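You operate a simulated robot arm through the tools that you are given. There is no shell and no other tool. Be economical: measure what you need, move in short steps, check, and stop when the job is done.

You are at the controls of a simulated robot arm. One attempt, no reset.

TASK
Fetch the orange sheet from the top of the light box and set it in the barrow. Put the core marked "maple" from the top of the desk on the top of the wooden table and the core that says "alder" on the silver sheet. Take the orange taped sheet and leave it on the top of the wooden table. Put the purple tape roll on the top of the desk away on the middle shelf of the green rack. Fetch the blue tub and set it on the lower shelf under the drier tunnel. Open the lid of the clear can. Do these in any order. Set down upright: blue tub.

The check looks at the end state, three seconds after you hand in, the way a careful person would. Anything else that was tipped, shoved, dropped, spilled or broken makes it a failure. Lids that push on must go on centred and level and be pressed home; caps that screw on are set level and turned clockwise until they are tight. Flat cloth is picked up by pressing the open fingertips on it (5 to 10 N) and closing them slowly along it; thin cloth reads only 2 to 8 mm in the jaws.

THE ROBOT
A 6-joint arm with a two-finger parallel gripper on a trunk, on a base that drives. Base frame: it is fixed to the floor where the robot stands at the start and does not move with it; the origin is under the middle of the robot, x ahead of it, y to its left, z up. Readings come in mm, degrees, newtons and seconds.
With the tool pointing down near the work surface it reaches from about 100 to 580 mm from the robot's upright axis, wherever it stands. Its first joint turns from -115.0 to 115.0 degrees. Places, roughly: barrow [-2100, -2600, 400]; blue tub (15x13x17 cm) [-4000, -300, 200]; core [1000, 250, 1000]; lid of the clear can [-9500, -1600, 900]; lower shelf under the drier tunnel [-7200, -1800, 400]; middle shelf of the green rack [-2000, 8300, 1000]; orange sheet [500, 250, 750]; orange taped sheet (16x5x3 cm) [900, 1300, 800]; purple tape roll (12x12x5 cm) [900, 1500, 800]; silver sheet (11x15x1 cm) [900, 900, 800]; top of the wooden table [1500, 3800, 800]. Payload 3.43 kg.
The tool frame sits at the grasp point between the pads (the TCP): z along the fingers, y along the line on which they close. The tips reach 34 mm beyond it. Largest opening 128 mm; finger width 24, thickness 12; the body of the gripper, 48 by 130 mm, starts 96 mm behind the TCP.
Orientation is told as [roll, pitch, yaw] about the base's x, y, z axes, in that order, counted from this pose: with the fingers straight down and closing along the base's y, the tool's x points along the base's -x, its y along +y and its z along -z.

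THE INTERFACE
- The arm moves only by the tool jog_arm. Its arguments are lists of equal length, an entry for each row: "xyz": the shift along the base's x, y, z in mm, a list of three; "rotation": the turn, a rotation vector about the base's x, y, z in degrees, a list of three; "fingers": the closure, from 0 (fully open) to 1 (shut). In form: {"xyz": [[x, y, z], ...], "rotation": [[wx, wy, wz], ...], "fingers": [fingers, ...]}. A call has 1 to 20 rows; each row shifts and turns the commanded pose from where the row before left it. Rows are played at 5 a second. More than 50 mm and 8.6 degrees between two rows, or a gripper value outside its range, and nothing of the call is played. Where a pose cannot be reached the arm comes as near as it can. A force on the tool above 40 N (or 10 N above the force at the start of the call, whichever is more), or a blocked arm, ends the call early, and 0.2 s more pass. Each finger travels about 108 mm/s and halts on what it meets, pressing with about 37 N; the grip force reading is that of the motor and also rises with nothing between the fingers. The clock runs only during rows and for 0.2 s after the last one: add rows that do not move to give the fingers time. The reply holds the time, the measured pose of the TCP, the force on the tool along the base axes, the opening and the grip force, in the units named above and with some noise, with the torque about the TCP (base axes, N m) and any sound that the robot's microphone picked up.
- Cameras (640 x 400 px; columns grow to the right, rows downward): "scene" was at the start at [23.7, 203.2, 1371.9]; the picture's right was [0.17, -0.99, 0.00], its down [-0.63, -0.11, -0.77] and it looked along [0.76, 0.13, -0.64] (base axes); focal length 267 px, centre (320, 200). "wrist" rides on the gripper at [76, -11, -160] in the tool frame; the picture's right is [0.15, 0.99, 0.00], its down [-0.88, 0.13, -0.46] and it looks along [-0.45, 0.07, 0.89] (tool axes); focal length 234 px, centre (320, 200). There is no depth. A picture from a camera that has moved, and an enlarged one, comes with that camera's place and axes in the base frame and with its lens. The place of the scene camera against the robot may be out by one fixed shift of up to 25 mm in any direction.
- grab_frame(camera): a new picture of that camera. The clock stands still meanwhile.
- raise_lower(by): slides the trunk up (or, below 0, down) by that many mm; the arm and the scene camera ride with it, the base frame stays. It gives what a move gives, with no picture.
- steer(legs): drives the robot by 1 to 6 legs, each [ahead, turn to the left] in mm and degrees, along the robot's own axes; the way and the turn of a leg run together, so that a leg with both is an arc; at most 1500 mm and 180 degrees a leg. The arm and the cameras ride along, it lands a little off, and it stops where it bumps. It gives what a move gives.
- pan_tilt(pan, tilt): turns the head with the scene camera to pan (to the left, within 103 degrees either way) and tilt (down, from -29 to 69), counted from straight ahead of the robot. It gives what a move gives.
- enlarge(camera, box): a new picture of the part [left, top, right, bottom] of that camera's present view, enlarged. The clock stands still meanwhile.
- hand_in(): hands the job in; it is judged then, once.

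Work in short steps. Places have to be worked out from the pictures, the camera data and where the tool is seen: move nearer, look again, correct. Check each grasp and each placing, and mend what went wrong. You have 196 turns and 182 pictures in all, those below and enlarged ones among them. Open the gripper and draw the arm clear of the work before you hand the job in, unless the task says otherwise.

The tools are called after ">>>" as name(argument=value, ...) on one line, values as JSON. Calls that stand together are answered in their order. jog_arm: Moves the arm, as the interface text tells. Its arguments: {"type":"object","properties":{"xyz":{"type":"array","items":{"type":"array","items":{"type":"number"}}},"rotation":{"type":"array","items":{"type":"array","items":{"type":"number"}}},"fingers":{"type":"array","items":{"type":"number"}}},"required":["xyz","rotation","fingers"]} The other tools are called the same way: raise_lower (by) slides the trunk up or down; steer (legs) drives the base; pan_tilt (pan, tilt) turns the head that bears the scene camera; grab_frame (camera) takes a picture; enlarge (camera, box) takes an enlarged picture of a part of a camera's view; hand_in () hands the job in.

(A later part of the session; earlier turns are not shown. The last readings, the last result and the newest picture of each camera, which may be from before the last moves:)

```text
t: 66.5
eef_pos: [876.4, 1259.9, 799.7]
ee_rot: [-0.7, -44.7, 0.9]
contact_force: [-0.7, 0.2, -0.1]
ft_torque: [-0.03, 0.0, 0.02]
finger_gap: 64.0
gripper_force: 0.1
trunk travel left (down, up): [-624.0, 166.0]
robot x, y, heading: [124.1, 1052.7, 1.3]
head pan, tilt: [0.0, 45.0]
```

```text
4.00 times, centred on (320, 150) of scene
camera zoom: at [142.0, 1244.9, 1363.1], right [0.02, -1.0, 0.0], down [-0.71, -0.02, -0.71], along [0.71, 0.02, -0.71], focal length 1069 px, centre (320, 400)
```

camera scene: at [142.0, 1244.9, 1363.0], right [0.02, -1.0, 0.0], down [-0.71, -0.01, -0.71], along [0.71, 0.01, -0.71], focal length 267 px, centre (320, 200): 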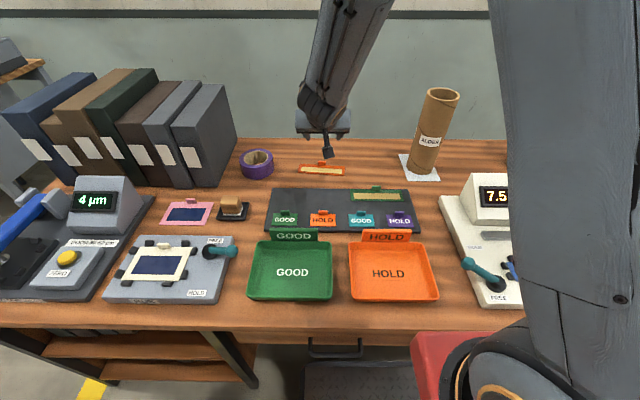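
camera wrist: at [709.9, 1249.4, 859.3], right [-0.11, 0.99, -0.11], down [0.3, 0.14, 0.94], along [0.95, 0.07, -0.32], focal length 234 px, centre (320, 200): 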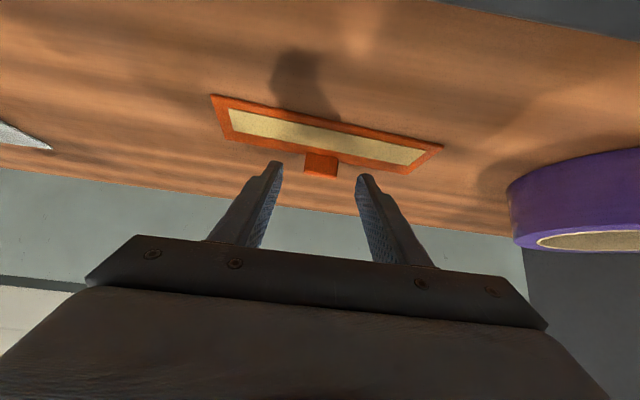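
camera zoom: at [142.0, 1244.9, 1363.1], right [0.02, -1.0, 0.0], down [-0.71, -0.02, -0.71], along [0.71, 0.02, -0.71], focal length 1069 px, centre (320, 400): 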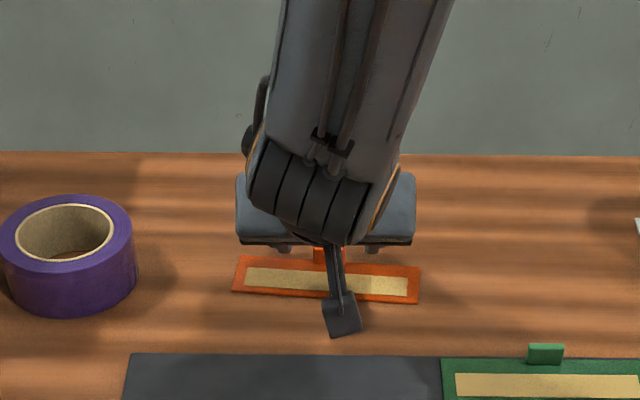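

I need a bit deeper and farther: TCP to about (882, 1260, 790), then close.

>>> jog_arm(xyz=[[5.5, 0, -5], [0, 0, -3], [0, 0, -2]], rotation=[[0, 0, 0], [0, 0, 0], [0, 0, 0]], fingers=[0.5, 0.5, 0.5])

>>> jog_arm(xyz=[[0, 0, 0], [0, 0, 0], [0, 0, 0], [0, 0, 0], [0, 0, 0]], rotation=[[0, 0, 0], [0, 0, 0], [0, 0, 0], [0, 0, 0], [0, 0, 0]], fingers=[0.6, 0.7, 0.8, 0.9, 0.9])

>>> grab_frame(camera="wrist")

```text
t: 67.3
eef_pos: [881.2, 1262.0, 792.5]
ee_rot: [-0.7, -45.0, 0.6]
contact_force: [-17.7, -1.1, 26.6]
ft_torque: [0.87, 0.13, 0.53]
finger_gap: 63.4
gripper_force: 0.0
trunk travel left (down, up): [-624.0, 166.0]
robot x, y, heading: [124.0, 1054.6, 1.3]
head pan, tilt: [0.0, 45.0]
```

```text
t: 67.8
eef_pos: [883.6, 1265.4, 792.5]
ee_rot: [-0.6, -44.9, 1.0]
contact_force: [-5.9, 4.9, 9.2]
ft_torque: [0.42, 0.02, 0.26]
finger_gap: 41.2
gripper_force: 2.9
trunk travel left (down, up): [-624.0, 166.0]
robot x, y, heading: [123.5, 1056.7, 1.4]
head pan, tilt: [0.0, 45.0]
stopped in row 2: the force on the tool passed its limit at 75 N (the readings are from after the stop); the commanded pose is now the measured one
```

```text
147 pictures are left
camera wrist: at [717.0, 1252.9, 851.5], right [-0.11, 0.99, -0.11], down [0.3, 0.14, 0.94], along [0.95, 0.07, -0.31], focal length 234 px, centre (320, 200)
```

wrist: 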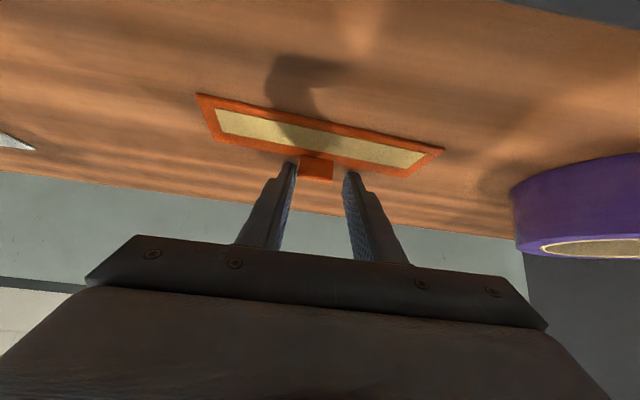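

Tips touched the desk (surface about 759). I lift 3 mm, shift -4 mm in y to centre on the tab, and close.

>>> jog_arm(xyz=[[0, 0, 3], [0, -4, 0], [0, 0, 0]], rotation=[[0, 0, 0], [0, 0, 0], [0, 0, 0]], fingers=[0.66, 0.66, 0.66])

>>> jog_arm(xyz=[[0, 0, 0], [0, 0, 0], [0, 0, 0], [0, 0, 0], [0, 0, 0], [0, 0, 0]], rotation=[[0, 0, 0], [0, 0, 0], [0, 0, 0], [0, 0, 0], [0, 0, 0], [0, 0, 0]], fingers=[0.7, 0.74, 0.78, 0.82, 0.86, 0.9])

>>> grab_frame(camera="wrist")

```text
t: 68.6
eef_pos: [882.9, 1259.6, 794.8]
ee_rot: [-0.6, -45.0, 0.9]
contact_force: [-0.3, -0.7, -0.1]
ft_torque: [-0.02, -0.01, 0.0]
finger_gap: 43.5
gripper_force: 0.0
trunk travel left (down, up): [-624.0, 166.0]
robot x, y, heading: [125.6, 1054.2, 1.1]
head pan, tilt: [0.0, 45.0]
```

```text
t: 70.0
eef_pos: [883.3, 1261.0, 795.2]
ee_rot: [-0.6, -44.9, 1.0]
contact_force: [0.2, 0.1, 0.6]
ft_torque: [0.04, 0.0, -0.02]
finger_gap: 26.3
gripper_force: 36.6
trunk travel left (down, up): [-624.0, 166.0]
robot x, y, heading: [125.7, 1055.4, 1.6]
head pan, tilt: [0.0, 45.0]
```

```text
146 pictures are left
camera wrist: at [717.9, 1248.1, 853.9], right [-0.11, 0.99, -0.11], down [0.3, 0.14, 0.94], along [0.95, 0.07, -0.31], focal length 234 px, centre (320, 200)
```

wrist: 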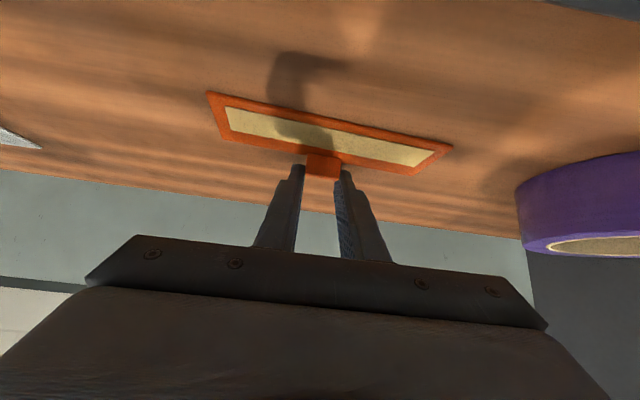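

Gap is 26 mm at 37 N, so the tab is held. I lift and check.

>>> jog_arm(xyz=[[0, 0, 5], [0, 0, 10], [0, 0, 20], [0, 0, 30], [0, 0, 30], [0, 0, 30]], rotation=[[0, 0, 0], [0, 0, 0], [0, 0, 0], [0, 0, 0], [0, 0, 0], [0, 0, 0]], fingers=[0.9, 0.9, 0.9, 0.9, 0.9, 0.9])

>>> grab_frame(camera="wrist")

>>> grab_frame(camera="scene")

```text
t: 71.4
eef_pos: [883.6, 1260.1, 919.1]
ee_rot: [-0.7, -44.9, 1.0]
contact_force: [-0.5, -0.7, -0.2]
ft_torque: [-0.05, -0.06, -0.04]
finger_gap: 13.2
gripper_force: 0.2
trunk travel left (down, up): [-624.0, 166.0]
robot x, y, heading: [126.9, 1055.8, 1.4]
head pan, tilt: [0.0, 45.0]
```

```text
145 pictures are left
camera wrist: at [717.7, 1247.8, 977.6], right [-0.11, 0.99, -0.11], down [0.3, 0.14, 0.94], along [0.95, 0.07, -0.31], focal length 234 px, centre (320, 200)
```

wrist: 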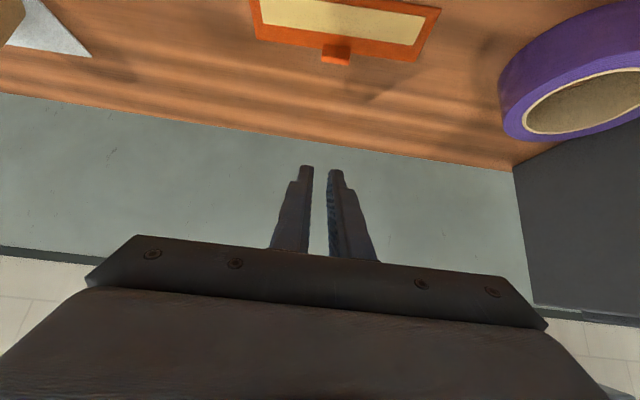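

```text
144 pictures are left
camera scene: at [141.7, 1245.1, 1363.0], right [0.02, -1.0, 0.0], down [-0.71, -0.02, -0.71], along [0.71, 0.02, -0.71], focal length 267 px, centre (320, 200)
```

scene: 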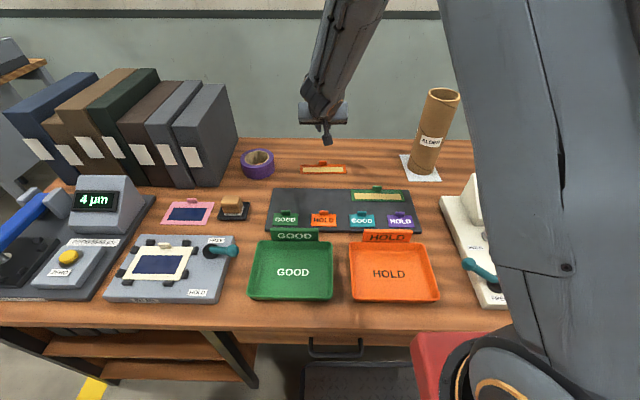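

It slipped off; the sheet stayed flat. A face grip on the tab (closing along x) would be better, so I test how vertical the tool can get at this reach.

>>> jog_arm(xyz=[[0, 0, 0], [0, 0, 0], [0, 0, 0], [0, 0, 0], [0, 0, 0], [0, 0, 0]], rotation=[[0, 7.5, 0], [0, 7.5, 0], [0, 7.5, 0], [0, 7.5, 0], [0, 7.5, 0], [0, 7.5, 0]], fingers=[0.6, 0.6, 0.6, 0.6, 0.6, 0.6])

```text
t: 72.8
eef_pos: [883.7, 1254.5, 920.6]
ee_rot: [-1.5, -4.4, 0.6]
contact_force: [-0.3, -0.2, 0.1]
ft_torque: [0.02, -0.01, 0.03]
finger_gap: 51.3
gripper_force: 0.0
out of reach, approached as far as the arm can: row 2
trunk travel left (down, up): [-624.0, 166.0]
robot x, y, heading: [130.3, 1055.7, 1.4]
head pan, tilt: [0.0, 45.0]
```

Vertical is reachable here. I yaw 90° so the jaws close along x.

>>> jog_arm(xyz=[[0, 1, 0], [0, 1, 0], [0, 1, 0], [0, 1, 0], [0, 1, 0], [0, 0, 0], [0, 0, 0], [0, 0, 0], [0, 0, 0], [0, 0, 0], [0, 0, 0], [0, 0, 0]], rotation=[[0, 0, 7.5], [0, 0, 7.5], [0, 0, 7.5], [0, 0, 7.5], [0, 0, 7.5], [0, 0, 7.5], [0, 0, 7.5], [0, 0, 7.5], [0, 0, 7.5], [0, 0, 7.5], [0, 0, 7.5], [0, 0, 7.5]], fingers=[0.6, 0.6, 0.6, 0.6, 0.6, 0.6, 0.6, 0.6, 0.6, 0.6, 0.6, 0.6])

>>> grab_frame(camera="wrist")

>>> grab_frame(camera="scene")

```text
t: 75.4
eef_pos: [883.8, 1258.3, 919.5]
ee_rot: [-1.5, -4.4, 90.6]
contact_force: [0.1, 0.7, -0.4]
ft_torque: [-0.01, 0.0, -0.02]
finger_gap: 50.9
gripper_force: 0.2
trunk travel left (down, up): [-624.0, 166.0]
robot x, y, heading: [125.7, 1055.9, 1.6]
head pan, tilt: [0.0, 45.0]
```

```text
143 pictures are left
camera wrist: at [893.6, 1171.3, 1071.8], right [-0.99, -0.15, -0.04], down [-0.15, 0.84, 0.52], along [-0.05, 0.52, -0.85], focal length 234 px, centre (320, 200)
```

wrist: 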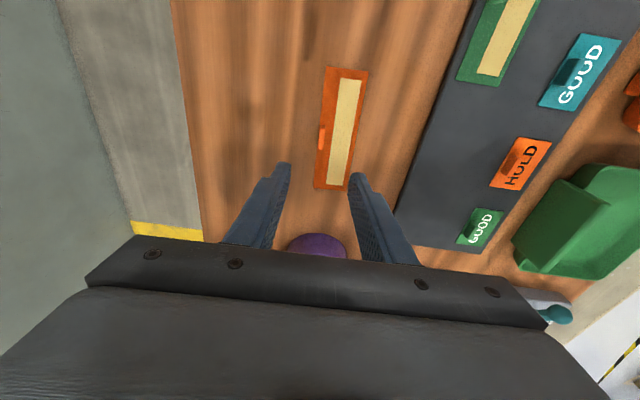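

```text
142 pictures are left
camera scene: at [141.4, 1245.0, 1363.1], right [0.02, -1.0, 0.0], down [-0.71, -0.02, -0.71], along [0.71, 0.02, -0.71], focal length 267 px, centre (320, 200)
```

scene: 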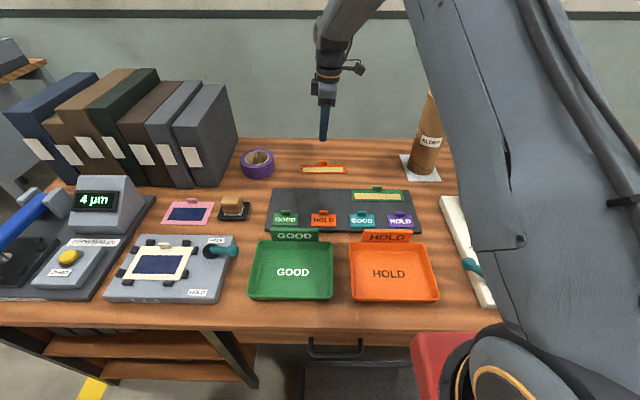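

Tab at (889.5, 1260); fingertip midpoint is 1.5 mm short. I descend vertically with the jaws straddling the tab.

>>> jog_arm(xyz=[[1.5, 2, -30], [0, 0, -30], [0, 0, -30], [0, 0, -15]], rotation=[[0, 0, 0], [0, 0, 0], [0, 0, 0], [0, 0, 0]], fingers=[0.65, 0.7, 0.72, 0.72])

>>> grab_frame(camera="wrist")

```text
t: 76.4
eef_pos: [885.6, 1261.9, 813.9]
ee_rot: [-1.6, -4.4, 90.4]
contact_force: [0.2, -0.8, 0.0]
ft_torque: [0.05, 0.0, -0.02]
finger_gap: 35.4
gripper_force: 0.0
trunk travel left (down, up): [-624.0, 166.0]
robot x, y, heading: [123.1, 1055.3, 1.5]
head pan, tilt: [0.0, 45.0]
```

```text
141 pictures are left
camera wrist: at [894.4, 1174.3, 967.5], right [-0.99, -0.15, -0.04], down [-0.15, 0.84, 0.52], along [-0.05, 0.52, -0.85], focal length 234 px, centre (320, 200)
```

wrist: 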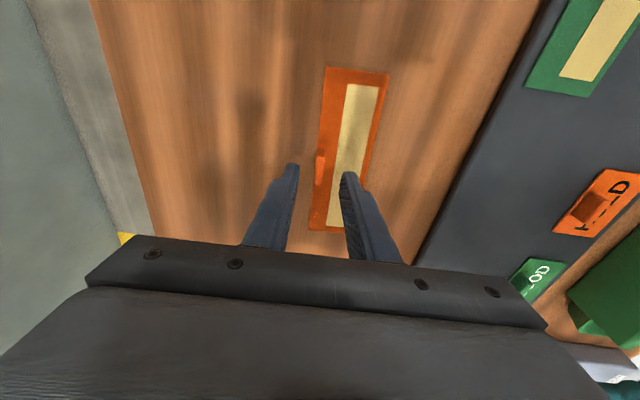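

Tab is between the fingertips. I go down 13 mm more and close.

>>> jog_arm(xyz=[[0, 0, -8], [0, 0, -6]], rotation=[[0, 0, 0], [0, 0, 0]], fingers=[0.72, 0.72])

>>> jog_arm(xyz=[[0, 0, 0], [0, 0, 0], [0, 0, 0], [0, 0, 0], [0, 0, 0], [0, 0, 0]], rotation=[[0, 0, 0], [0, 0, 0], [0, 0, 0], [0, 0, 0], [0, 0, 0], [0, 0, 0]], fingers=[0.78, 0.84, 0.9, 0.96, 1, 1])

>>> grab_frame(camera="wrist")

```text
t: 77.0
eef_pos: [886.5, 1262.3, 801.8]
ee_rot: [-1.5, -4.4, 90.5]
contact_force: [0.0, -0.2, 0.1]
ft_torque: [0.0, 0.03, -0.01]
finger_gap: 35.8
gripper_force: 0.0
trunk travel left (down, up): [-624.0, 166.0]
robot x, y, heading: [125.2, 1059.8, 1.4]
head pan, tilt: [0.0, 45.0]
```

```text
t: 78.4
eef_pos: [886.9, 1261.1, 801.7]
ee_rot: [-1.4, -4.4, 90.6]
contact_force: [0.7, -0.6, 3.8]
ft_torque: [-0.04, 0.18, 0.08]
finger_gap: 5.5
gripper_force: 36.7
trunk travel left (down, up): [-624.0, 166.0]
robot x, y, heading: [126.1, 1056.8, 1.2]
head pan, tilt: [0.0, 45.0]
```

```text
140 pictures are left
camera wrist: at [894.9, 1174.0, 954.7], right [-0.99, -0.15, -0.04], down [-0.15, 0.84, 0.52], along [-0.05, 0.52, -0.85], focal length 234 px, centre (320, 200)
```

wrist: 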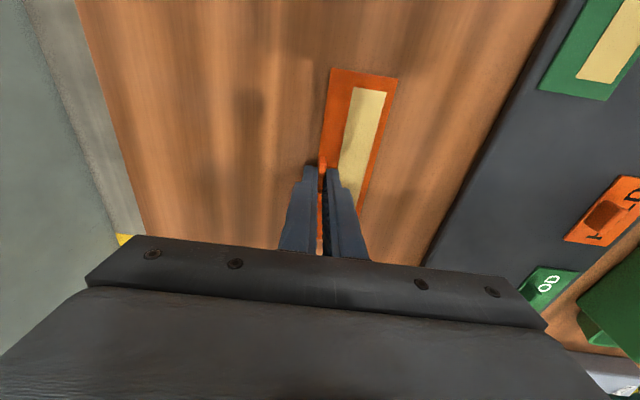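

Tab thickness 5.5 mm gripped. I lift.

>>> jog_arm(xyz=[[0, 0, 5], [0, 0, 10], [0, 0, 20], [0, 0, 30], [0, 0, 35]], rotation=[[0, 0, 0], [0, 0, 0], [0, 0, 0], [0, 0, 0], [0, 0, 0]], fingers=[1, 1, 1, 1, 1])

>>> grab_frame(camera="wrist")

>>> enlarge(camera="scene", box=[220, 60, 460, 210])

```text
t: 79.6
eef_pos: [886.5, 1261.9, 903.0]
ee_rot: [-1.4, -4.4, 90.5]
contact_force: [-0.2, -0.4, -0.4]
ft_torque: [0.02, 0.0, 0.01]
finger_gap: 5.6
gripper_force: 37.0
trunk travel left (down, up): [-624.0, 166.0]
robot x, y, heading: [127.9, 1055.2, 1.5]
head pan, tilt: [0.0, 45.0]
```

```text
139 pictures are left
camera wrist: at [895.3, 1174.9, 1055.6], right [-0.99, -0.15, -0.04], down [-0.15, 0.84, 0.52], along [-0.05, 0.52, -0.85], focal length 234 px, centre (320, 200)
```

wrist: 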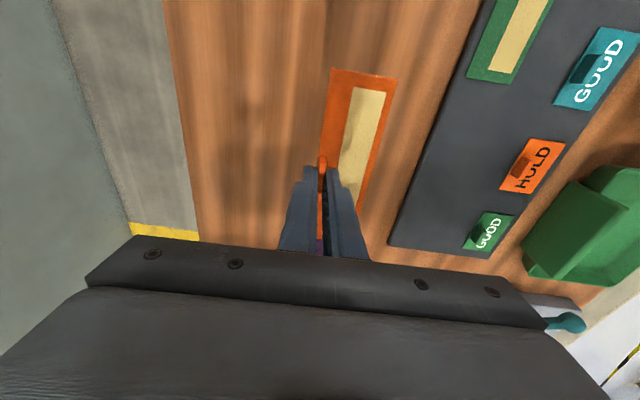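

```text
2.67 times, centred on (340, 135) of scene
camera zoom: at [141.7, 1245.1, 1363.1], right [0.02, -1.0, 0.0], down [-0.71, -0.02, -0.71], along [0.71, 0.02, -0.71], focal length 713 px, centre (267, 373)
```

zoom: 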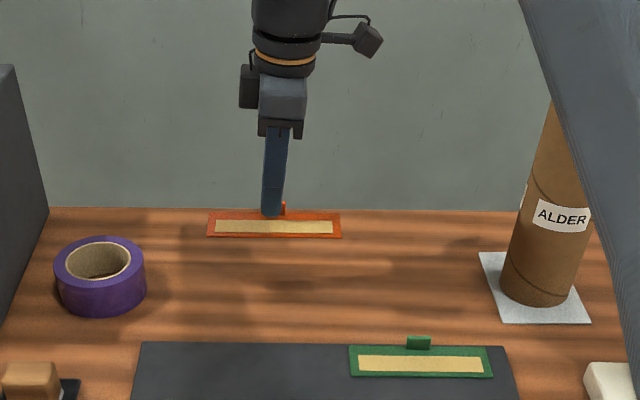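

Held firmly. I raise and retract the arm, then look along the aisle to the wooden table.

>>> jog_arm(xyz=[[0, 0, 40], [0, 0, 40], [0, 0, 40], [-30, 0, 30], [-45, 0, 0], [-45, 0, 0], [-45, 0, 0], [-45, 0, 0], [-45, 0, 0], [-45, 0, 0], [-40, 0, 0]], rotation=[[0, 0, 0], [0, 0, 0], [0, 0, 0], [0, 0, 0], [0, 0, 0], [0, 0, 0], [0, 0, 0], [0, 0, 0], [0, 0, 0], [0, 0, 0], [0, 0, 0]], fingers=[1, 1, 1, 1, 1, 1, 1, 1, 1, 1, 1])

>>> pan_tilt(pan=75, tilt=20)

>>> grab_frame(camera="scene")

```text
t: 82.0
eef_pos: [543.7, 1262.2, 1049.1]
ee_rot: [-1.6, -4.5, 90.5]
contact_force: [1.0, -0.1, -1.4]
ft_torque: [-0.03, -0.01, 0.03]
finger_gap: 5.5
gripper_force: 36.9
trunk travel left (down, up): [-624.0, 166.0]
robot x, y, heading: [126.0, 1055.6, 1.5]
head pan, tilt: [0.0, 45.0]
```

```text
t: 83.4
eef_pos: [543.8, 1261.6, 1048.9]
ee_rot: [-1.6, -4.4, 90.5]
contact_force: [0.2, 0.0, -0.9]
ft_torque: [-0.01, 0.03, 0.03]
finger_gap: 5.4
gripper_force: 36.7
trunk travel left (down, up): [-624.0, 166.0]
robot x, y, heading: [126.6, 1055.4, 1.2]
head pan, tilt: [75.0, 20.0]
```

```text
137 pictures are left
camera scene: at [82.0, 1333.4, 1401.7], right [0.97, -0.24, 0.0], down [-0.08, -0.33, -0.94], along [0.22, 0.91, -0.34], focal length 267 px, centre (320, 200)
```

scene: 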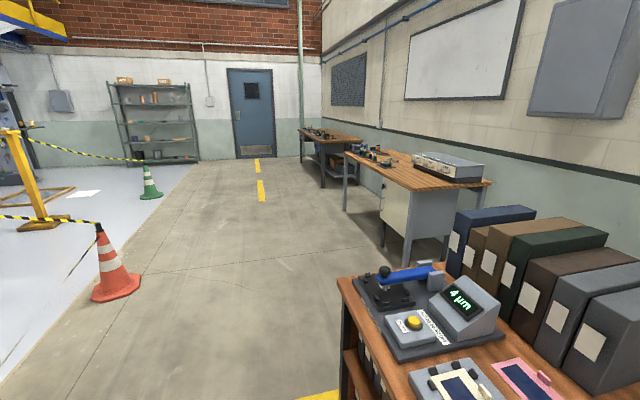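

The wooden table spans about y 3000–4650 with its front edge at about x 1170. I drive there, keeping clear of the cones.

>>> steer(legs=[[-400, 0], [0, 88.7], [1250, 0], [1250, 0], [0, -90], [700, 0]])

>>> pan_tilt(pan=0, tilt=30)

>>> grab_frame(camera="scene")

```text
t: 108.6
eef_pos: [792.3, 3705.4, 1048.7]
ee_rot: [-1.5, -4.4, 90.3]
contact_force: [0.8, -0.8, -1.2]
ft_torque: [0.0, -0.01, 0.04]
finger_gap: 5.7
gripper_force: 37.2
trunk travel left (down, up): [-624.0, 166.0]
robot x, y, heading: [370.0, 3500.1, 1.2]
head pan, tilt: [75.0, 20.0]
```

```text
t: 110.1
eef_pos: [791.7, 3705.9, 1050.2]
ee_rot: [-1.5, -4.4, 90.4]
contact_force: [-0.1, -0.3, -0.3]
ft_torque: [-0.01, 0.01, -0.01]
finger_gap: 5.5
gripper_force: 36.8
trunk travel left (down, up): [-624.0, 166.0]
robot x, y, heading: [371.8, 3500.6, 1.4]
head pan, tilt: [0.0, 30.0]
```

```text
136 pictures are left
camera scene: at [399.3, 3691.0, 1385.7], right [0.02, -1.0, 0.0], down [-0.5, -0.01, -0.87], along [0.87, 0.02, -0.5], focal length 267 px, centre (320, 200)
```

scene: 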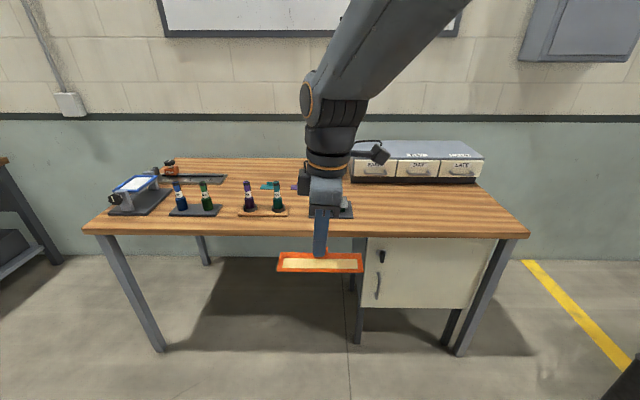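

There's free table top at the right front (y about 3150–3450). I drive forward 350 and swing the arm right to y about 3250 to test its lateral reach.

>>> steer(legs=[[370, 0]])

>>> jog_arm(xyz=[[0, -45, 0], [0, -45, 0], [0, -45, 0], [0, -45, 0], [0, -45, 0], [0, -45, 0], [0, -45, 0], [0, -45, 0], [0, -45, 0], [0, -45, 0]], rotation=[[0, 0, 0], [0, 0, 0], [0, 0, 0], [0, 0, 0], [0, 0, 0], [0, 0, 0], [0, 0, 0], [0, 0, 0], [0, 0, 0], [0, 0, 0]], fingers=[1, 1, 1, 1, 1, 1, 1, 1, 1, 1])

>>> pan_tilt(pan=-15, tilt=40)

>>> grab_frame(camera="scene")

>>> grab_frame(camera="wrist")

```text
t: 112.5
eef_pos: [1166.4, 3716.5, 1049.4]
ee_rot: [-1.5, -4.4, 90.5]
contact_force: [-0.6, 0.1, -0.8]
ft_torque: [0.03, -0.02, 0.0]
finger_gap: 5.6
gripper_force: 37.2
trunk travel left (down, up): [-624.0, 166.0]
robot x, y, heading: [750.9, 3507.5, 1.4]
head pan, tilt: [0.0, 30.0]
```

```text
t: 114.7
eef_pos: [1165.6, 3267.0, 1048.5]
ee_rot: [-1.4, -4.4, 90.4]
contact_force: [-0.3, -0.1, 0.0]
ft_torque: [-0.06, -0.03, 0.01]
finger_gap: 5.4
gripper_force: 36.8
trunk travel left (down, up): [-624.0, 166.0]
robot x, y, heading: [747.4, 3508.5, 1.4]
head pan, tilt: [0.0, 30.0]
```

```text
t: 115.4
eef_pos: [1165.9, 3266.5, 1047.4]
ee_rot: [-1.5, -4.6, 90.5]
contact_force: [0.1, -0.2, 0.3]
ft_torque: [0.01, 0.0, 0.0]
finger_gap: 5.8
gripper_force: 37.1
trunk travel left (down, up): [-624.0, 166.0]
robot x, y, heading: [744.8, 3511.7, 1.4]
head pan, tilt: [-15.0, 40.0]
```

```text
135 pictures are left
camera scene: at [765.6, 3677.2, 1370.4], right [-0.23, -0.97, 0.0], down [-0.62, 0.15, -0.77], along [0.74, -0.18, -0.64], focal length 267 px, centre (320, 200)
```

scene: 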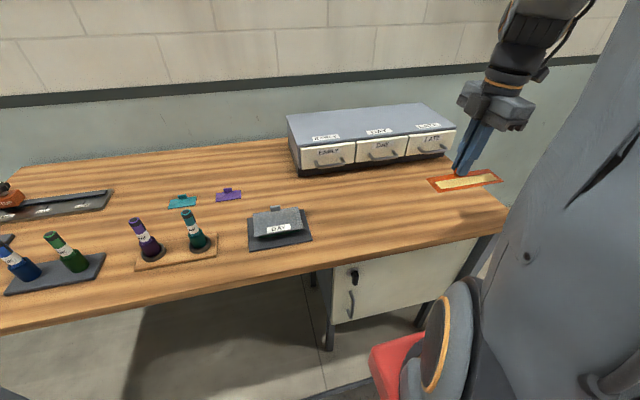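

```text
134 pictures are left
camera wrist: at [1174.4, 3178.3, 1201.7], right [-0.99, -0.15, -0.04], down [-0.15, 0.84, 0.52], along [-0.05, 0.52, -0.85], focal length 234 px, centre (320, 200)
```

wrist: 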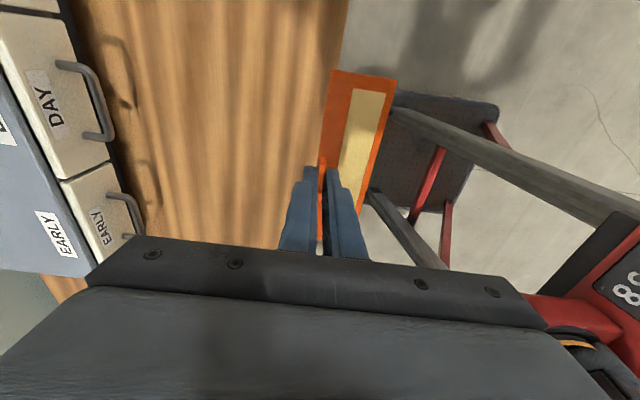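

Free spot: tab at about x 1290, y 3235. I move over it and descend to z 880, then look.

>>> jog_arm(xyz=[[40, -12, -20], [40, -12, -25], [40, -10, -25], [5, 0, -30], [0, 0, -35], [0, 0, -32]], rotation=[[0, 0, 0], [0, 0, 0], [0, 0, 0], [0, 0, 0], [0, 0, 0], [0, 0, 0]], fingers=[1, 1, 1, 1, 1, 1])

>>> enlarge(camera="scene", box=[340, 80, 580, 230])

>>> grab_frame(camera="wrist")

```text
t: 116.8
eef_pos: [1292.5, 3229.6, 883.2]
ee_rot: [-1.5, -4.4, 90.6]
contact_force: [0.5, -0.3, -0.3]
ft_torque: [-0.01, -0.04, 0.03]
finger_gap: 5.6
gripper_force: 36.9
trunk travel left (down, up): [-624.0, 166.0]
robot x, y, heading: [748.1, 3507.7, 1.2]
head pan, tilt: [-15.0, 40.0]
```

```text
2.67 times, centred on (460, 155) of scene
camera zoom: at [765.3, 3677.3, 1370.3], right [-0.24, -0.97, 0.0], down [-0.62, 0.15, -0.77], along [0.74, -0.18, -0.64], focal length 713 px, centre (-53, 320)
```

zoom: 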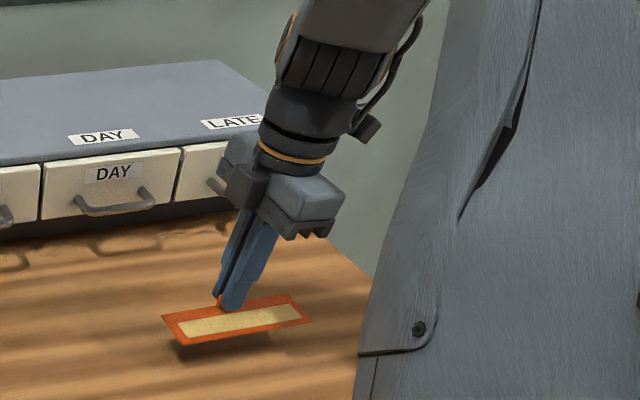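

```text
132 pictures are left
camera wrist: at [1301.3, 3140.4, 1035.1], right [-0.99, -0.15, -0.04], down [-0.15, 0.84, 0.52], along [-0.05, 0.52, -0.85], focal length 234 px, centre (320, 200)
```

wrist: 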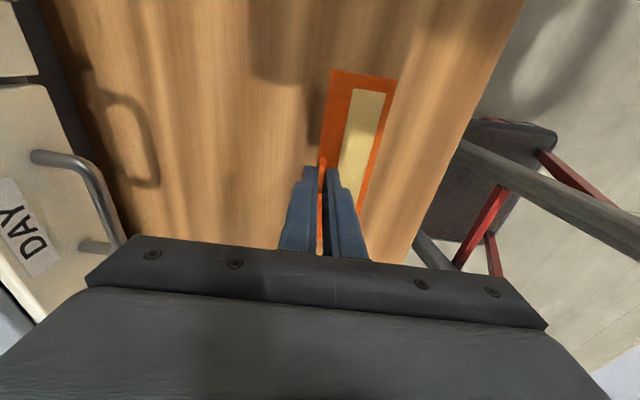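

The sheet is about 20–40 mm above the table by its shadow. I lower carefully.

>>> jog_arm(xyz=[[0, 0, -5], [0, 0, -5], [0, 0, -5]], rotation=[[0, 0, 0], [0, 0, 0], [0, 0, 0]], fingers=[1, 1, 1])

>>> jog_arm(xyz=[[0, 0, -3], [0, 0, -3]], rotation=[[0, 0, 0], [0, 0, 0]], fingers=[1, 1])

>>> enlarge(camera="scene", box=[340, 80, 580, 230])

```text
t: 117.6
eef_pos: [1292.8, 3230.6, 868.0]
ee_rot: [-1.5, -4.4, 90.5]
contact_force: [-0.4, -0.1, -1.1]
ft_torque: [-0.01, -0.03, 0.01]
finger_gap: 5.8
gripper_force: 37.2
trunk travel left (down, up): [-624.0, 166.0]
robot x, y, heading: [748.1, 3505.9, 1.3]
head pan, tilt: [-15.0, 40.0]
```

```text
t: 118.2
eef_pos: [1291.6, 3231.0, 861.4]
ee_rot: [-1.4, -4.4, 90.5]
contact_force: [0.4, -1.0, -0.6]
ft_torque: [0.02, 0.02, -0.01]
finger_gap: 5.6
gripper_force: 37.4
trunk travel left (down, up): [-624.0, 166.0]
robot x, y, heading: [749.3, 3508.5, 1.1]
head pan, tilt: [-15.0, 40.0]
```

```text
2.67 times, centred on (460, 155) of scene
camera zoom: at [765.6, 3677.1, 1370.4], right [-0.24, -0.97, 0.0], down [-0.62, 0.15, -0.77], along [0.74, -0.18, -0.64], focal length 713 px, centre (-53, 320)
```

zoom: 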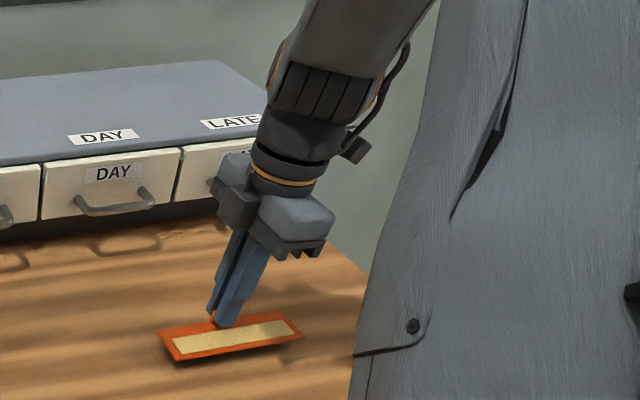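

Still slightly above. I continue in 3 mm steps.

>>> jog_arm(xyz=[[0, 0, -3], [0, 0, -3]], rotation=[[0, 0, 0], [0, 0, 0]], fingers=[1, 1])

>>> jog_arm(xyz=[[0, 0, -3], [0, 0, -3]], rotation=[[0, 0, 0], [0, 0, 0]], fingers=[1, 1])

>>> enlarge(camera="scene", box=[340, 80, 580, 230])

```text
t: 118.8
eef_pos: [1290.1, 3232.8, 856.0]
ee_rot: [-1.3, -4.5, 90.4]
contact_force: [0.5, 0.9, 0.3]
ft_torque: [0.02, 0.0, -0.01]
finger_gap: 5.5
gripper_force: 36.7
trunk travel left (down, up): [-624.0, 166.0]
robot x, y, heading: [751.1, 3509.0, 1.3]
head pan, tilt: [-15.0, 40.0]
```

```text
t: 119.4
eef_pos: [1290.3, 3231.6, 848.5]
ee_rot: [-1.6, -4.4, 90.6]
contact_force: [0.2, -1.4, 0.8]
ft_torque: [0.0, 0.0, 0.01]
finger_gap: 5.5
gripper_force: 36.8
trunk travel left (down, up): [-624.0, 166.0]
robot x, y, heading: [746.4, 3503.1, 1.5]
head pan, tilt: [-15.0, 40.0]
```

```text
2.67 times, centred on (460, 155) of scene
camera zoom: at [765.5, 3677.1, 1370.4], right [-0.24, -0.97, 0.0], down [-0.62, 0.15, -0.77], along [0.74, -0.18, -0.64], focal length 713 px, centre (-53, 320)
```

zoom: 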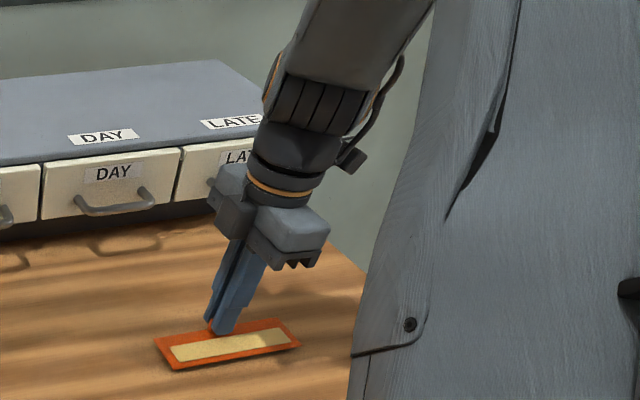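

>>> jog_arm(xyz=[[0, 0, -2], [0, 0, -2]], rotation=[[0, 0, 0], [0, 0, 0]], fingers=[1, 1])

>>> jog_arm(xyz=[[0, 0, -2], [0, 0, -2]], rotation=[[0, 0, 0], [0, 0, 0]], fingers=[1, 1])

>>> enlarge(camera="scene", box=[380, 170, 480, 230])

```text
t: 120.0
eef_pos: [1291.0, 3231.2, 845.1]
ee_rot: [-1.4, -4.4, 90.5]
contact_force: [-0.7, -0.2, 0.6]
ft_torque: [-0.02, -0.01, 0.03]
finger_gap: 5.5
gripper_force: 36.6
trunk travel left (down, up): [-624.0, 166.0]
robot x, y, heading: [748.7, 3509.5, 1.2]
head pan, tilt: [-15.0, 40.0]
```

```text
t: 120.6
eef_pos: [1291.4, 3231.9, 842.4]
ee_rot: [-1.5, -4.4, 90.5]
contact_force: [-0.2, 0.2, 2.6]
ft_torque: [0.0, 0.05, 0.01]
finger_gap: 5.6
gripper_force: 37.3
trunk travel left (down, up): [-624.0, 166.0]
robot x, y, heading: [748.0, 3508.3, 1.2]
head pan, tilt: [-15.0, 40.0]
```

```text
6.40 times, centred on (430, 200) of scene
camera zoom: at [765.5, 3677.1, 1370.4], right [-0.24, -0.97, 0.0], down [-0.62, 0.15, -0.77], along [0.74, -0.18, -0.64], focal length 1710 px, centre (-384, 200)
```

zoom: 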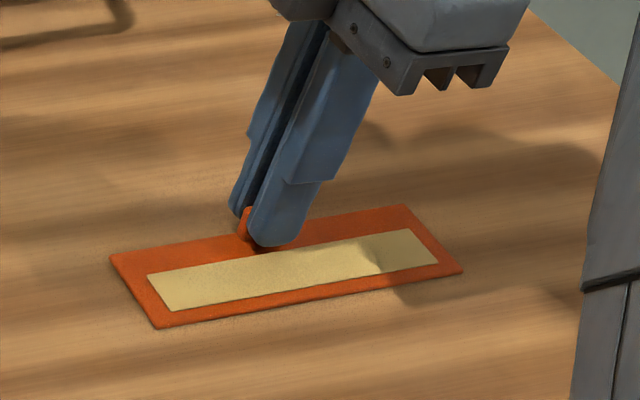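

Contact (2.6 N), so the table is at z about 800. I open a little and lift off.

>>> jog_arm(xyz=[[0, 0, 0], [0, 0, 0], [0, 0, 0], [0, 0, 10], [0, 0, 30], [0, 0, 40], [0, 0, 40], [0, 0, 40]], rotation=[[0, 0, 0], [0, 0, 0], [0, 0, 0], [0, 0, 0], [0, 0, 0], [0, 0, 0], [0, 0, 0], [0, 0, 0]], fingers=[0.95, 0.85, 0.8, 0.8, 0.8, 0.8, 0.8, 0.8])

>>> enlarge(camera="scene", box=[340, 80, 580, 230])

```text
t: 122.4
eef_pos: [1293.3, 3232.3, 1000.9]
ee_rot: [-1.4, -4.6, 90.4]
contact_force: [-0.4, -0.2, 0.1]
ft_torque: [0.04, 0.04, 0.01]
finger_gap: 25.5
gripper_force: 0.1
trunk travel left (down, up): [-624.0, 166.0]
robot x, y, heading: [746.1, 3508.6, 1.6]
head pan, tilt: [-15.0, 40.0]
```

```text
2.67 times, centred on (460, 155) of scene
camera zoom: at [765.9, 3676.9, 1370.4], right [-0.24, -0.97, 0.0], down [-0.62, 0.15, -0.77], along [0.74, -0.18, -0.64], focal length 713 px, centre (-53, 320)
```

zoom: 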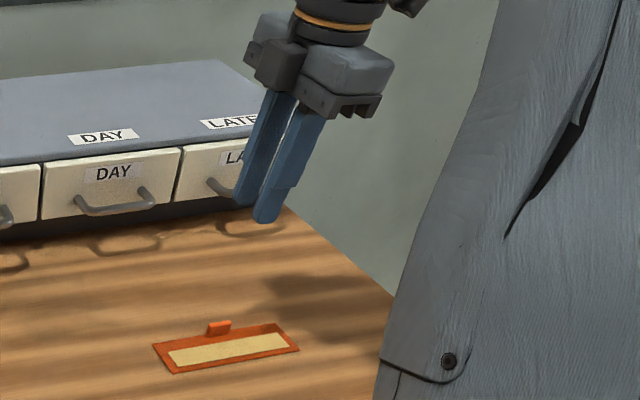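

Orange taped sheet is placed flat. Next, maple: I raise the arm and drive back to the core end of the desk.

>>> jog_arm(xyz=[[-20, 20, 30], [-30, 20, 30], [-30, 20, 20]], rotation=[[0, 0, 0], [0, 0, 0], [0, 0, 0]], fingers=[0.5, 0.2, 0])

>>> steer(legs=[[-950, 0], [0, -91], [1250, 0], [1250, 0], [1200, 0], [0, 90]])

>>> pan_tilt(pan=0, tilt=35)

>>> grab_frame(camera="scene")

```text
t: 123.2
eef_pos: [1214.2, 3293.3, 1083.7]
ee_rot: [-1.5, -4.5, 90.5]
contact_force: [0.6, -1.0, 0.1]
ft_torque: [0.03, 0.07, -0.01]
finger_gap: 127.9
gripper_force: 0.1
trunk travel left (down, up): [-624.0, 166.0]
robot x, y, heading: [750.0, 3508.3, 1.2]
head pan, tilt: [-15.0, 40.0]
```

```text
t: 153.2
eef_pos: [299.7, -432.0, 1084.5]
ee_rot: [-1.5, -4.4, 88.4]
contact_force: [0.1, -0.4, -0.2]
ft_torque: [-0.02, -0.01, 0.0]
finger_gap: 127.8
gripper_force: 0.1
trunk travel left (down, up): [-624.0, 166.0]
robot x, y, heading: [-158.9, -201.0, -0.6]
head pan, tilt: [-15.0, 40.0]
```

```text
t: 154.0
eef_pos: [299.0, -432.5, 1084.0]
ee_rot: [-1.5, -4.5, 88.5]
contact_force: [-0.1, 0.0, 1.0]
ft_torque: [0.04, 0.0, -0.03]
finger_gap: 128.2
gripper_force: 0.0
trunk travel left (down, up): [-624.0, 166.0]
robot x, y, heading: [-162.6, -196.2, -0.6]
head pan, tilt: [0.0, 35.0]
```

```text
127 pictures are left
camera scene: at [-128.5, -10.4, 1377.9], right [-0.01, -1.0, 0.0], down [-0.57, 0.01, -0.82], along [0.82, -0.01, -0.57], focal length 267 px, centre (320, 200)
```

scene: 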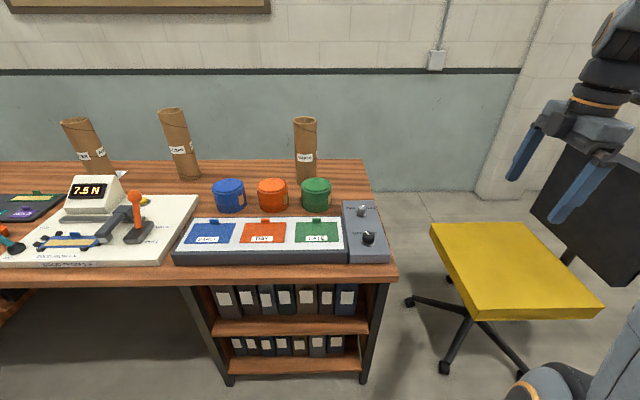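

I swing the arm to y about +40 and yaw it back.

>>> jog_arm(xyz=[[0, 46, 0], [0, 46, 0], [0, 46, 0], [0, 46, 0], [0, 46, 0], [0, 46, 0], [0, 46, 0], [0, 46, 0], [0, 46, 0], [0, 46, 0], [0, 0, 0]], rotation=[[0, 0, -8.1], [0, 0, -8.1], [0, 0, -8.1], [0, 0, -8.1], [0, 0, -8.1], [0, 0, -8.1], [0, 0, -8.1], [0, 0, -8.1], [0, 0, -8.1], [0, 0, -8.1], [0, 0, -8.1]], fingers=[0, 0, 0, 0, 0, 0, 0, 0, 0, 0, 0])

>>> jog_arm(xyz=[[20, 0, 0], [20, 0, 0], [20, 0, 0], [20, 0, 0], [20, 0, 0], [20, 0, 0], [20, 0, 0], [20, 0, 0], [20, 0, 0], [20, 0, 0], [0, 0, 0]], rotation=[[0, -8, 0], [0, -8, 0], [0, -8, 0], [0, -8, 0], [0, -8, 0], [0, -8, 0], [0, -8, 0], [0, -8, 0], [0, -8, 0], [0, -8, 0], [0, -5, 0]], fingers=[0, 0, 0, 0, 0, 0, 0, 0, 0, 0, 0])

>>> grab_frame(camera="wrist")

```text
t: 156.4
eef_pos: [299.5, 29.9, 1085.4]
ee_rot: [-1.5, -4.5, -0.7]
contact_force: [0.7, 0.9, 0.7]
ft_torque: [-0.03, 0.0, 0.02]
finger_gap: 128.0
gripper_force: 0.2
trunk travel left (down, up): [-624.0, 166.0]
robot x, y, heading: [-158.2, -200.9, -0.7]
head pan, tilt: [0.0, 35.0]
```

```text
t: 158.8
eef_pos: [498.8, 28.0, 1084.9]
ee_rot: [56.0, -89.2, -57.4]
contact_force: [0.3, -0.1, 0.3]
ft_torque: [-0.03, -0.03, 0.02]
finger_gap: 128.1
gripper_force: 0.1
trunk travel left (down, up): [-624.0, 166.0]
robot x, y, heading: [-160.5, -200.9, -0.6]
head pan, tilt: [0.0, 35.0]
```

```text
126 pictures are left
camera wrist: at [339.0, 21.6, 1009.1], right [0.02, 0.99, -0.13], down [-0.45, 0.13, 0.89], along [0.9, 0.04, 0.44], focal length 234 px, centre (320, 200)
```

wrist: 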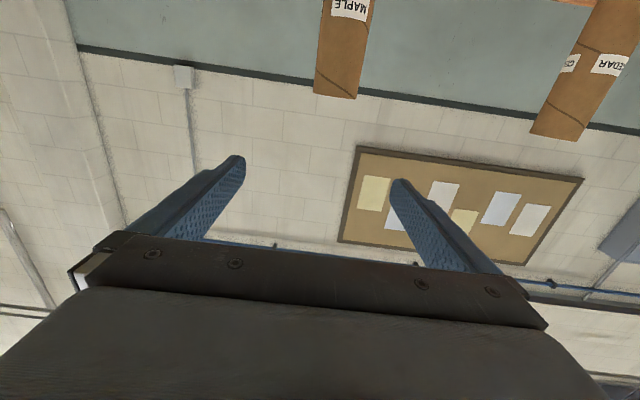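

I drive forward 150 and lower in front of maple for a second view.

>>> steer(legs=[[150, 0]])

>>> jog_arm(xyz=[[10, 0, -30], [10, 0, -30], [10, 0, -30], [10, 0, -30]], rotation=[[0, 0, 0], [0, 0, 0], [0, 0, 0], [0, 0, 0]], fingers=[0, 0, 0, 0])

>>> grab_frame(camera="wrist")

```text
t: 160.2
eef_pos: [656.9, 23.2, 1084.6]
ee_rot: [46.7, -89.2, -48.3]
contact_force: [-0.7, 1.0, -0.1]
ft_torque: [-0.02, 0.02, -0.02]
finger_gap: 128.1
gripper_force: 0.1
trunk travel left (down, up): [-624.0, 166.0]
robot x, y, heading: [0.1, -199.2, -0.5]
head pan, tilt: [0.0, 35.0]
```

```text
t: 161.2
eef_pos: [703.0, 31.1, 967.5]
ee_rot: [4.9, -89.4, -6.8]
contact_force: [-0.3, 0.9, -0.3]
ft_torque: [0.03, 0.03, -0.01]
finger_gap: 128.0
gripper_force: 0.0
out of reach, approached as far as the arm can: row 4
trunk travel left (down, up): [-624.0, 166.0]
robot x, y, heading: [1.2, -201.4, -0.8]
head pan, tilt: [0.0, 35.0]
```

```text
125 pictures are left
camera wrist: at [541.9, 24.4, 893.4], right [0.03, 0.99, -0.15], down [-0.44, 0.14, 0.89], along [0.9, 0.04, 0.44], focal length 234 px, centre (320, 200)
```

wrist: 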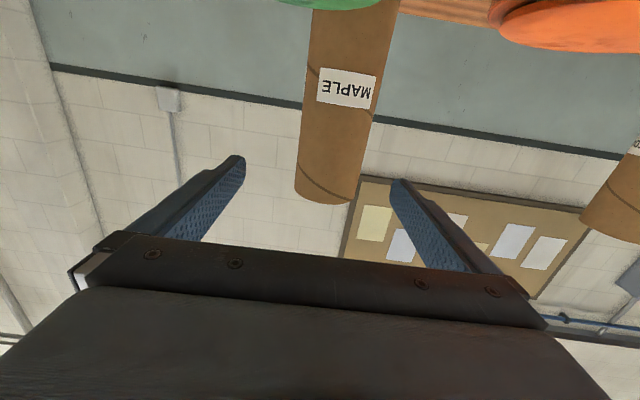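

Maple centre is about (851, 46), 85 mm wide. The green can lies under the path, so I grip a little higher, at z 990.

>>> jog_arm(xyz=[[0, 7, 12], [0, 7, 11], [20, 0, 0], [25, 0, 0], [25, 0, 0]], rotation=[[0, 0, 0], [0, 0, 0], [0, 0, 0], [0, 0, 0], [0, 0, 0]], fingers=[0, 0, 0, 0, 0])

>>> grab_frame(camera="wrist")

>>> grab_frame(camera="scene")

```text
t: 162.4
eef_pos: [774.2, 44.6, 991.7]
ee_rot: [46.5, -89.2, -48.1]
contact_force: [0.6, 0.7, -0.1]
ft_torque: [0.02, 0.05, -0.04]
finger_gap: 127.9
gripper_force: 0.1
trunk travel left (down, up): [-624.0, 166.0]
robot x, y, heading: [0.9, -203.4, -0.8]
head pan, tilt: [0.0, 35.0]
```

```text
124 pictures are left
camera wrist: at [614.0, 38.3, 917.1], right [0.03, 0.99, -0.14], down [-0.44, 0.13, 0.89], along [0.9, 0.04, 0.44], focal length 234 px, centre (320, 200)
```

wrist: 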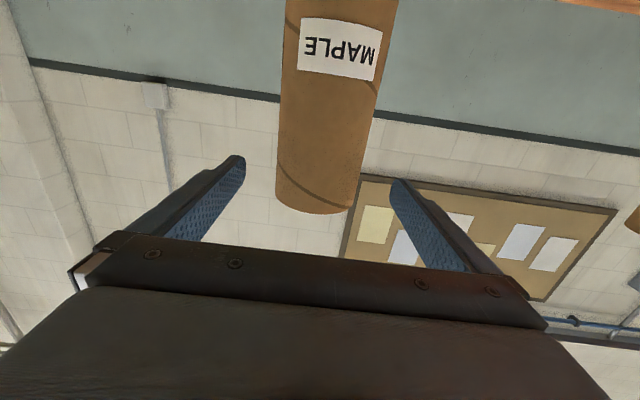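

```text
123 pictures are left
camera scene: at [28.8, -12.0, 1377.9], right [-0.01, -1.0, 0.0], down [-0.57, 0.01, -0.82], along [0.82, -0.01, -0.57], focal length 267 px, centre (320, 200)
```

scene: 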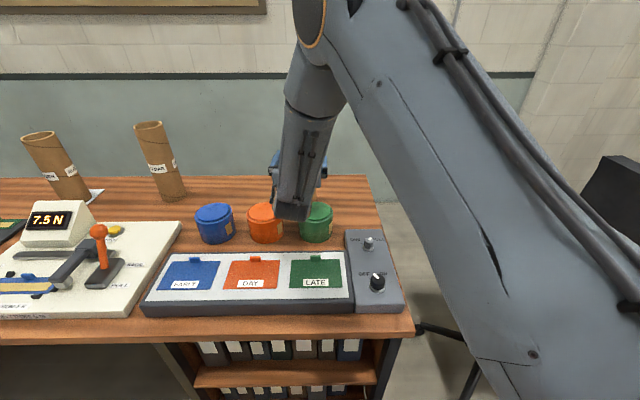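

Aligned. I advance 76 mm and close.

>>> jog_arm(xyz=[[25, 0, 0], [25, 0, 0], [26, 0, 0], [0, 0, 0]], rotation=[[0, 0, 0], [0, 0, 0], [0, 0, 0], [0, 0, 0]], fingers=[0, 0, 0, 0])

>>> grab_frame(camera="wrist")

```text
t: 163.4
eef_pos: [848.8, 46.3, 992.5]
ee_rot: [45.5, -89.2, -47.1]
contact_force: [-1.0, 0.5, 0.2]
ft_torque: [-0.02, -0.01, 0.0]
finger_gap: 127.8
gripper_force: 0.1
trunk travel left (down, up): [-624.0, 166.0]
robot x, y, heading: [-3.6, -201.7, -0.9]
head pan, tilt: [0.0, 35.0]
```

```text
122 pictures are left
camera wrist: at [687.8, 39.9, 917.6], right [0.03, 0.99, -0.14], down [-0.44, 0.13, 0.89], along [0.9, 0.04, 0.44], focal length 234 px, centre (320, 200)
```

wrist: 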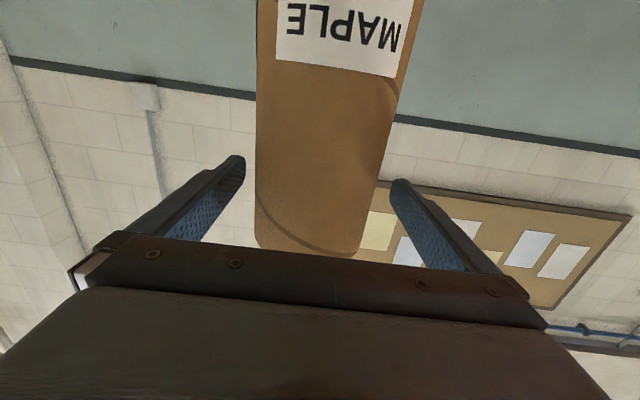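

Slightly short: I advance 18 mm more, then close and lift.

>>> jog_arm(xyz=[[18, 0, 0], [0, 0, 0], [0, 0, 0], [0, 0, 0], [0, 0, 0], [0, 0, 0]], rotation=[[0, 0, 0], [0, 0, 0], [0, 0, 0], [0, 0, 0], [0, 0, 0], [0, 0, 0]], fingers=[0, 0.2, 0.3, 0.4, 0.5, 0.5])

>>> jog_arm(xyz=[[0, 0, 5], [0, 0, 10], [0, 0, 25], [0, 0, 35], [0, 0, 40], [0, 0, 40]], rotation=[[0, 0, 0], [0, 0, 0], [0, 0, 0], [0, 0, 0], [0, 0, 0], [0, 0, 0]], fingers=[0.5, 0.5, 0.5, 0.5, 0.5, 0.5])

>>> grab_frame(camera="scene")

```text
t: 164.8
eef_pos: [864.5, 46.6, 992.3]
ee_rot: [47.4, -89.2, -49.0]
contact_force: [0.7, -2.7, 0.7]
ft_torque: [-0.21, -0.12, 0.02]
finger_gap: 86.5
gripper_force: 36.9
trunk travel left (down, up): [-624.0, 166.0]
robot x, y, heading: [-0.1, -195.7, -0.9]
head pan, tilt: [0.0, 35.0]
```

```text
t: 166.2
eef_pos: [866.4, 44.3, 1146.3]
ee_rot: [41.7, -89.2, -43.4]
contact_force: [0.2, 1.0, -4.1]
ft_torque: [0.01, -0.08, 0.03]
finger_gap: 86.6
gripper_force: 37.4
trunk travel left (down, up): [-624.0, 166.0]
robot x, y, heading: [-1.6, -199.6, -0.8]
head pan, tilt: [0.0, 35.0]
```

```text
121 pictures are left
camera scene: at [29.5, -11.9, 1377.8], right [-0.01, -1.0, 0.0], down [-0.57, 0.01, -0.82], along [0.82, -0.01, -0.57], focal length 267 px, centre (320, 200)
```

scene: 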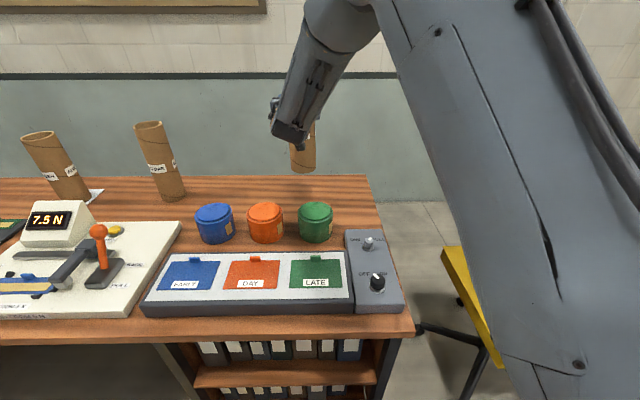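

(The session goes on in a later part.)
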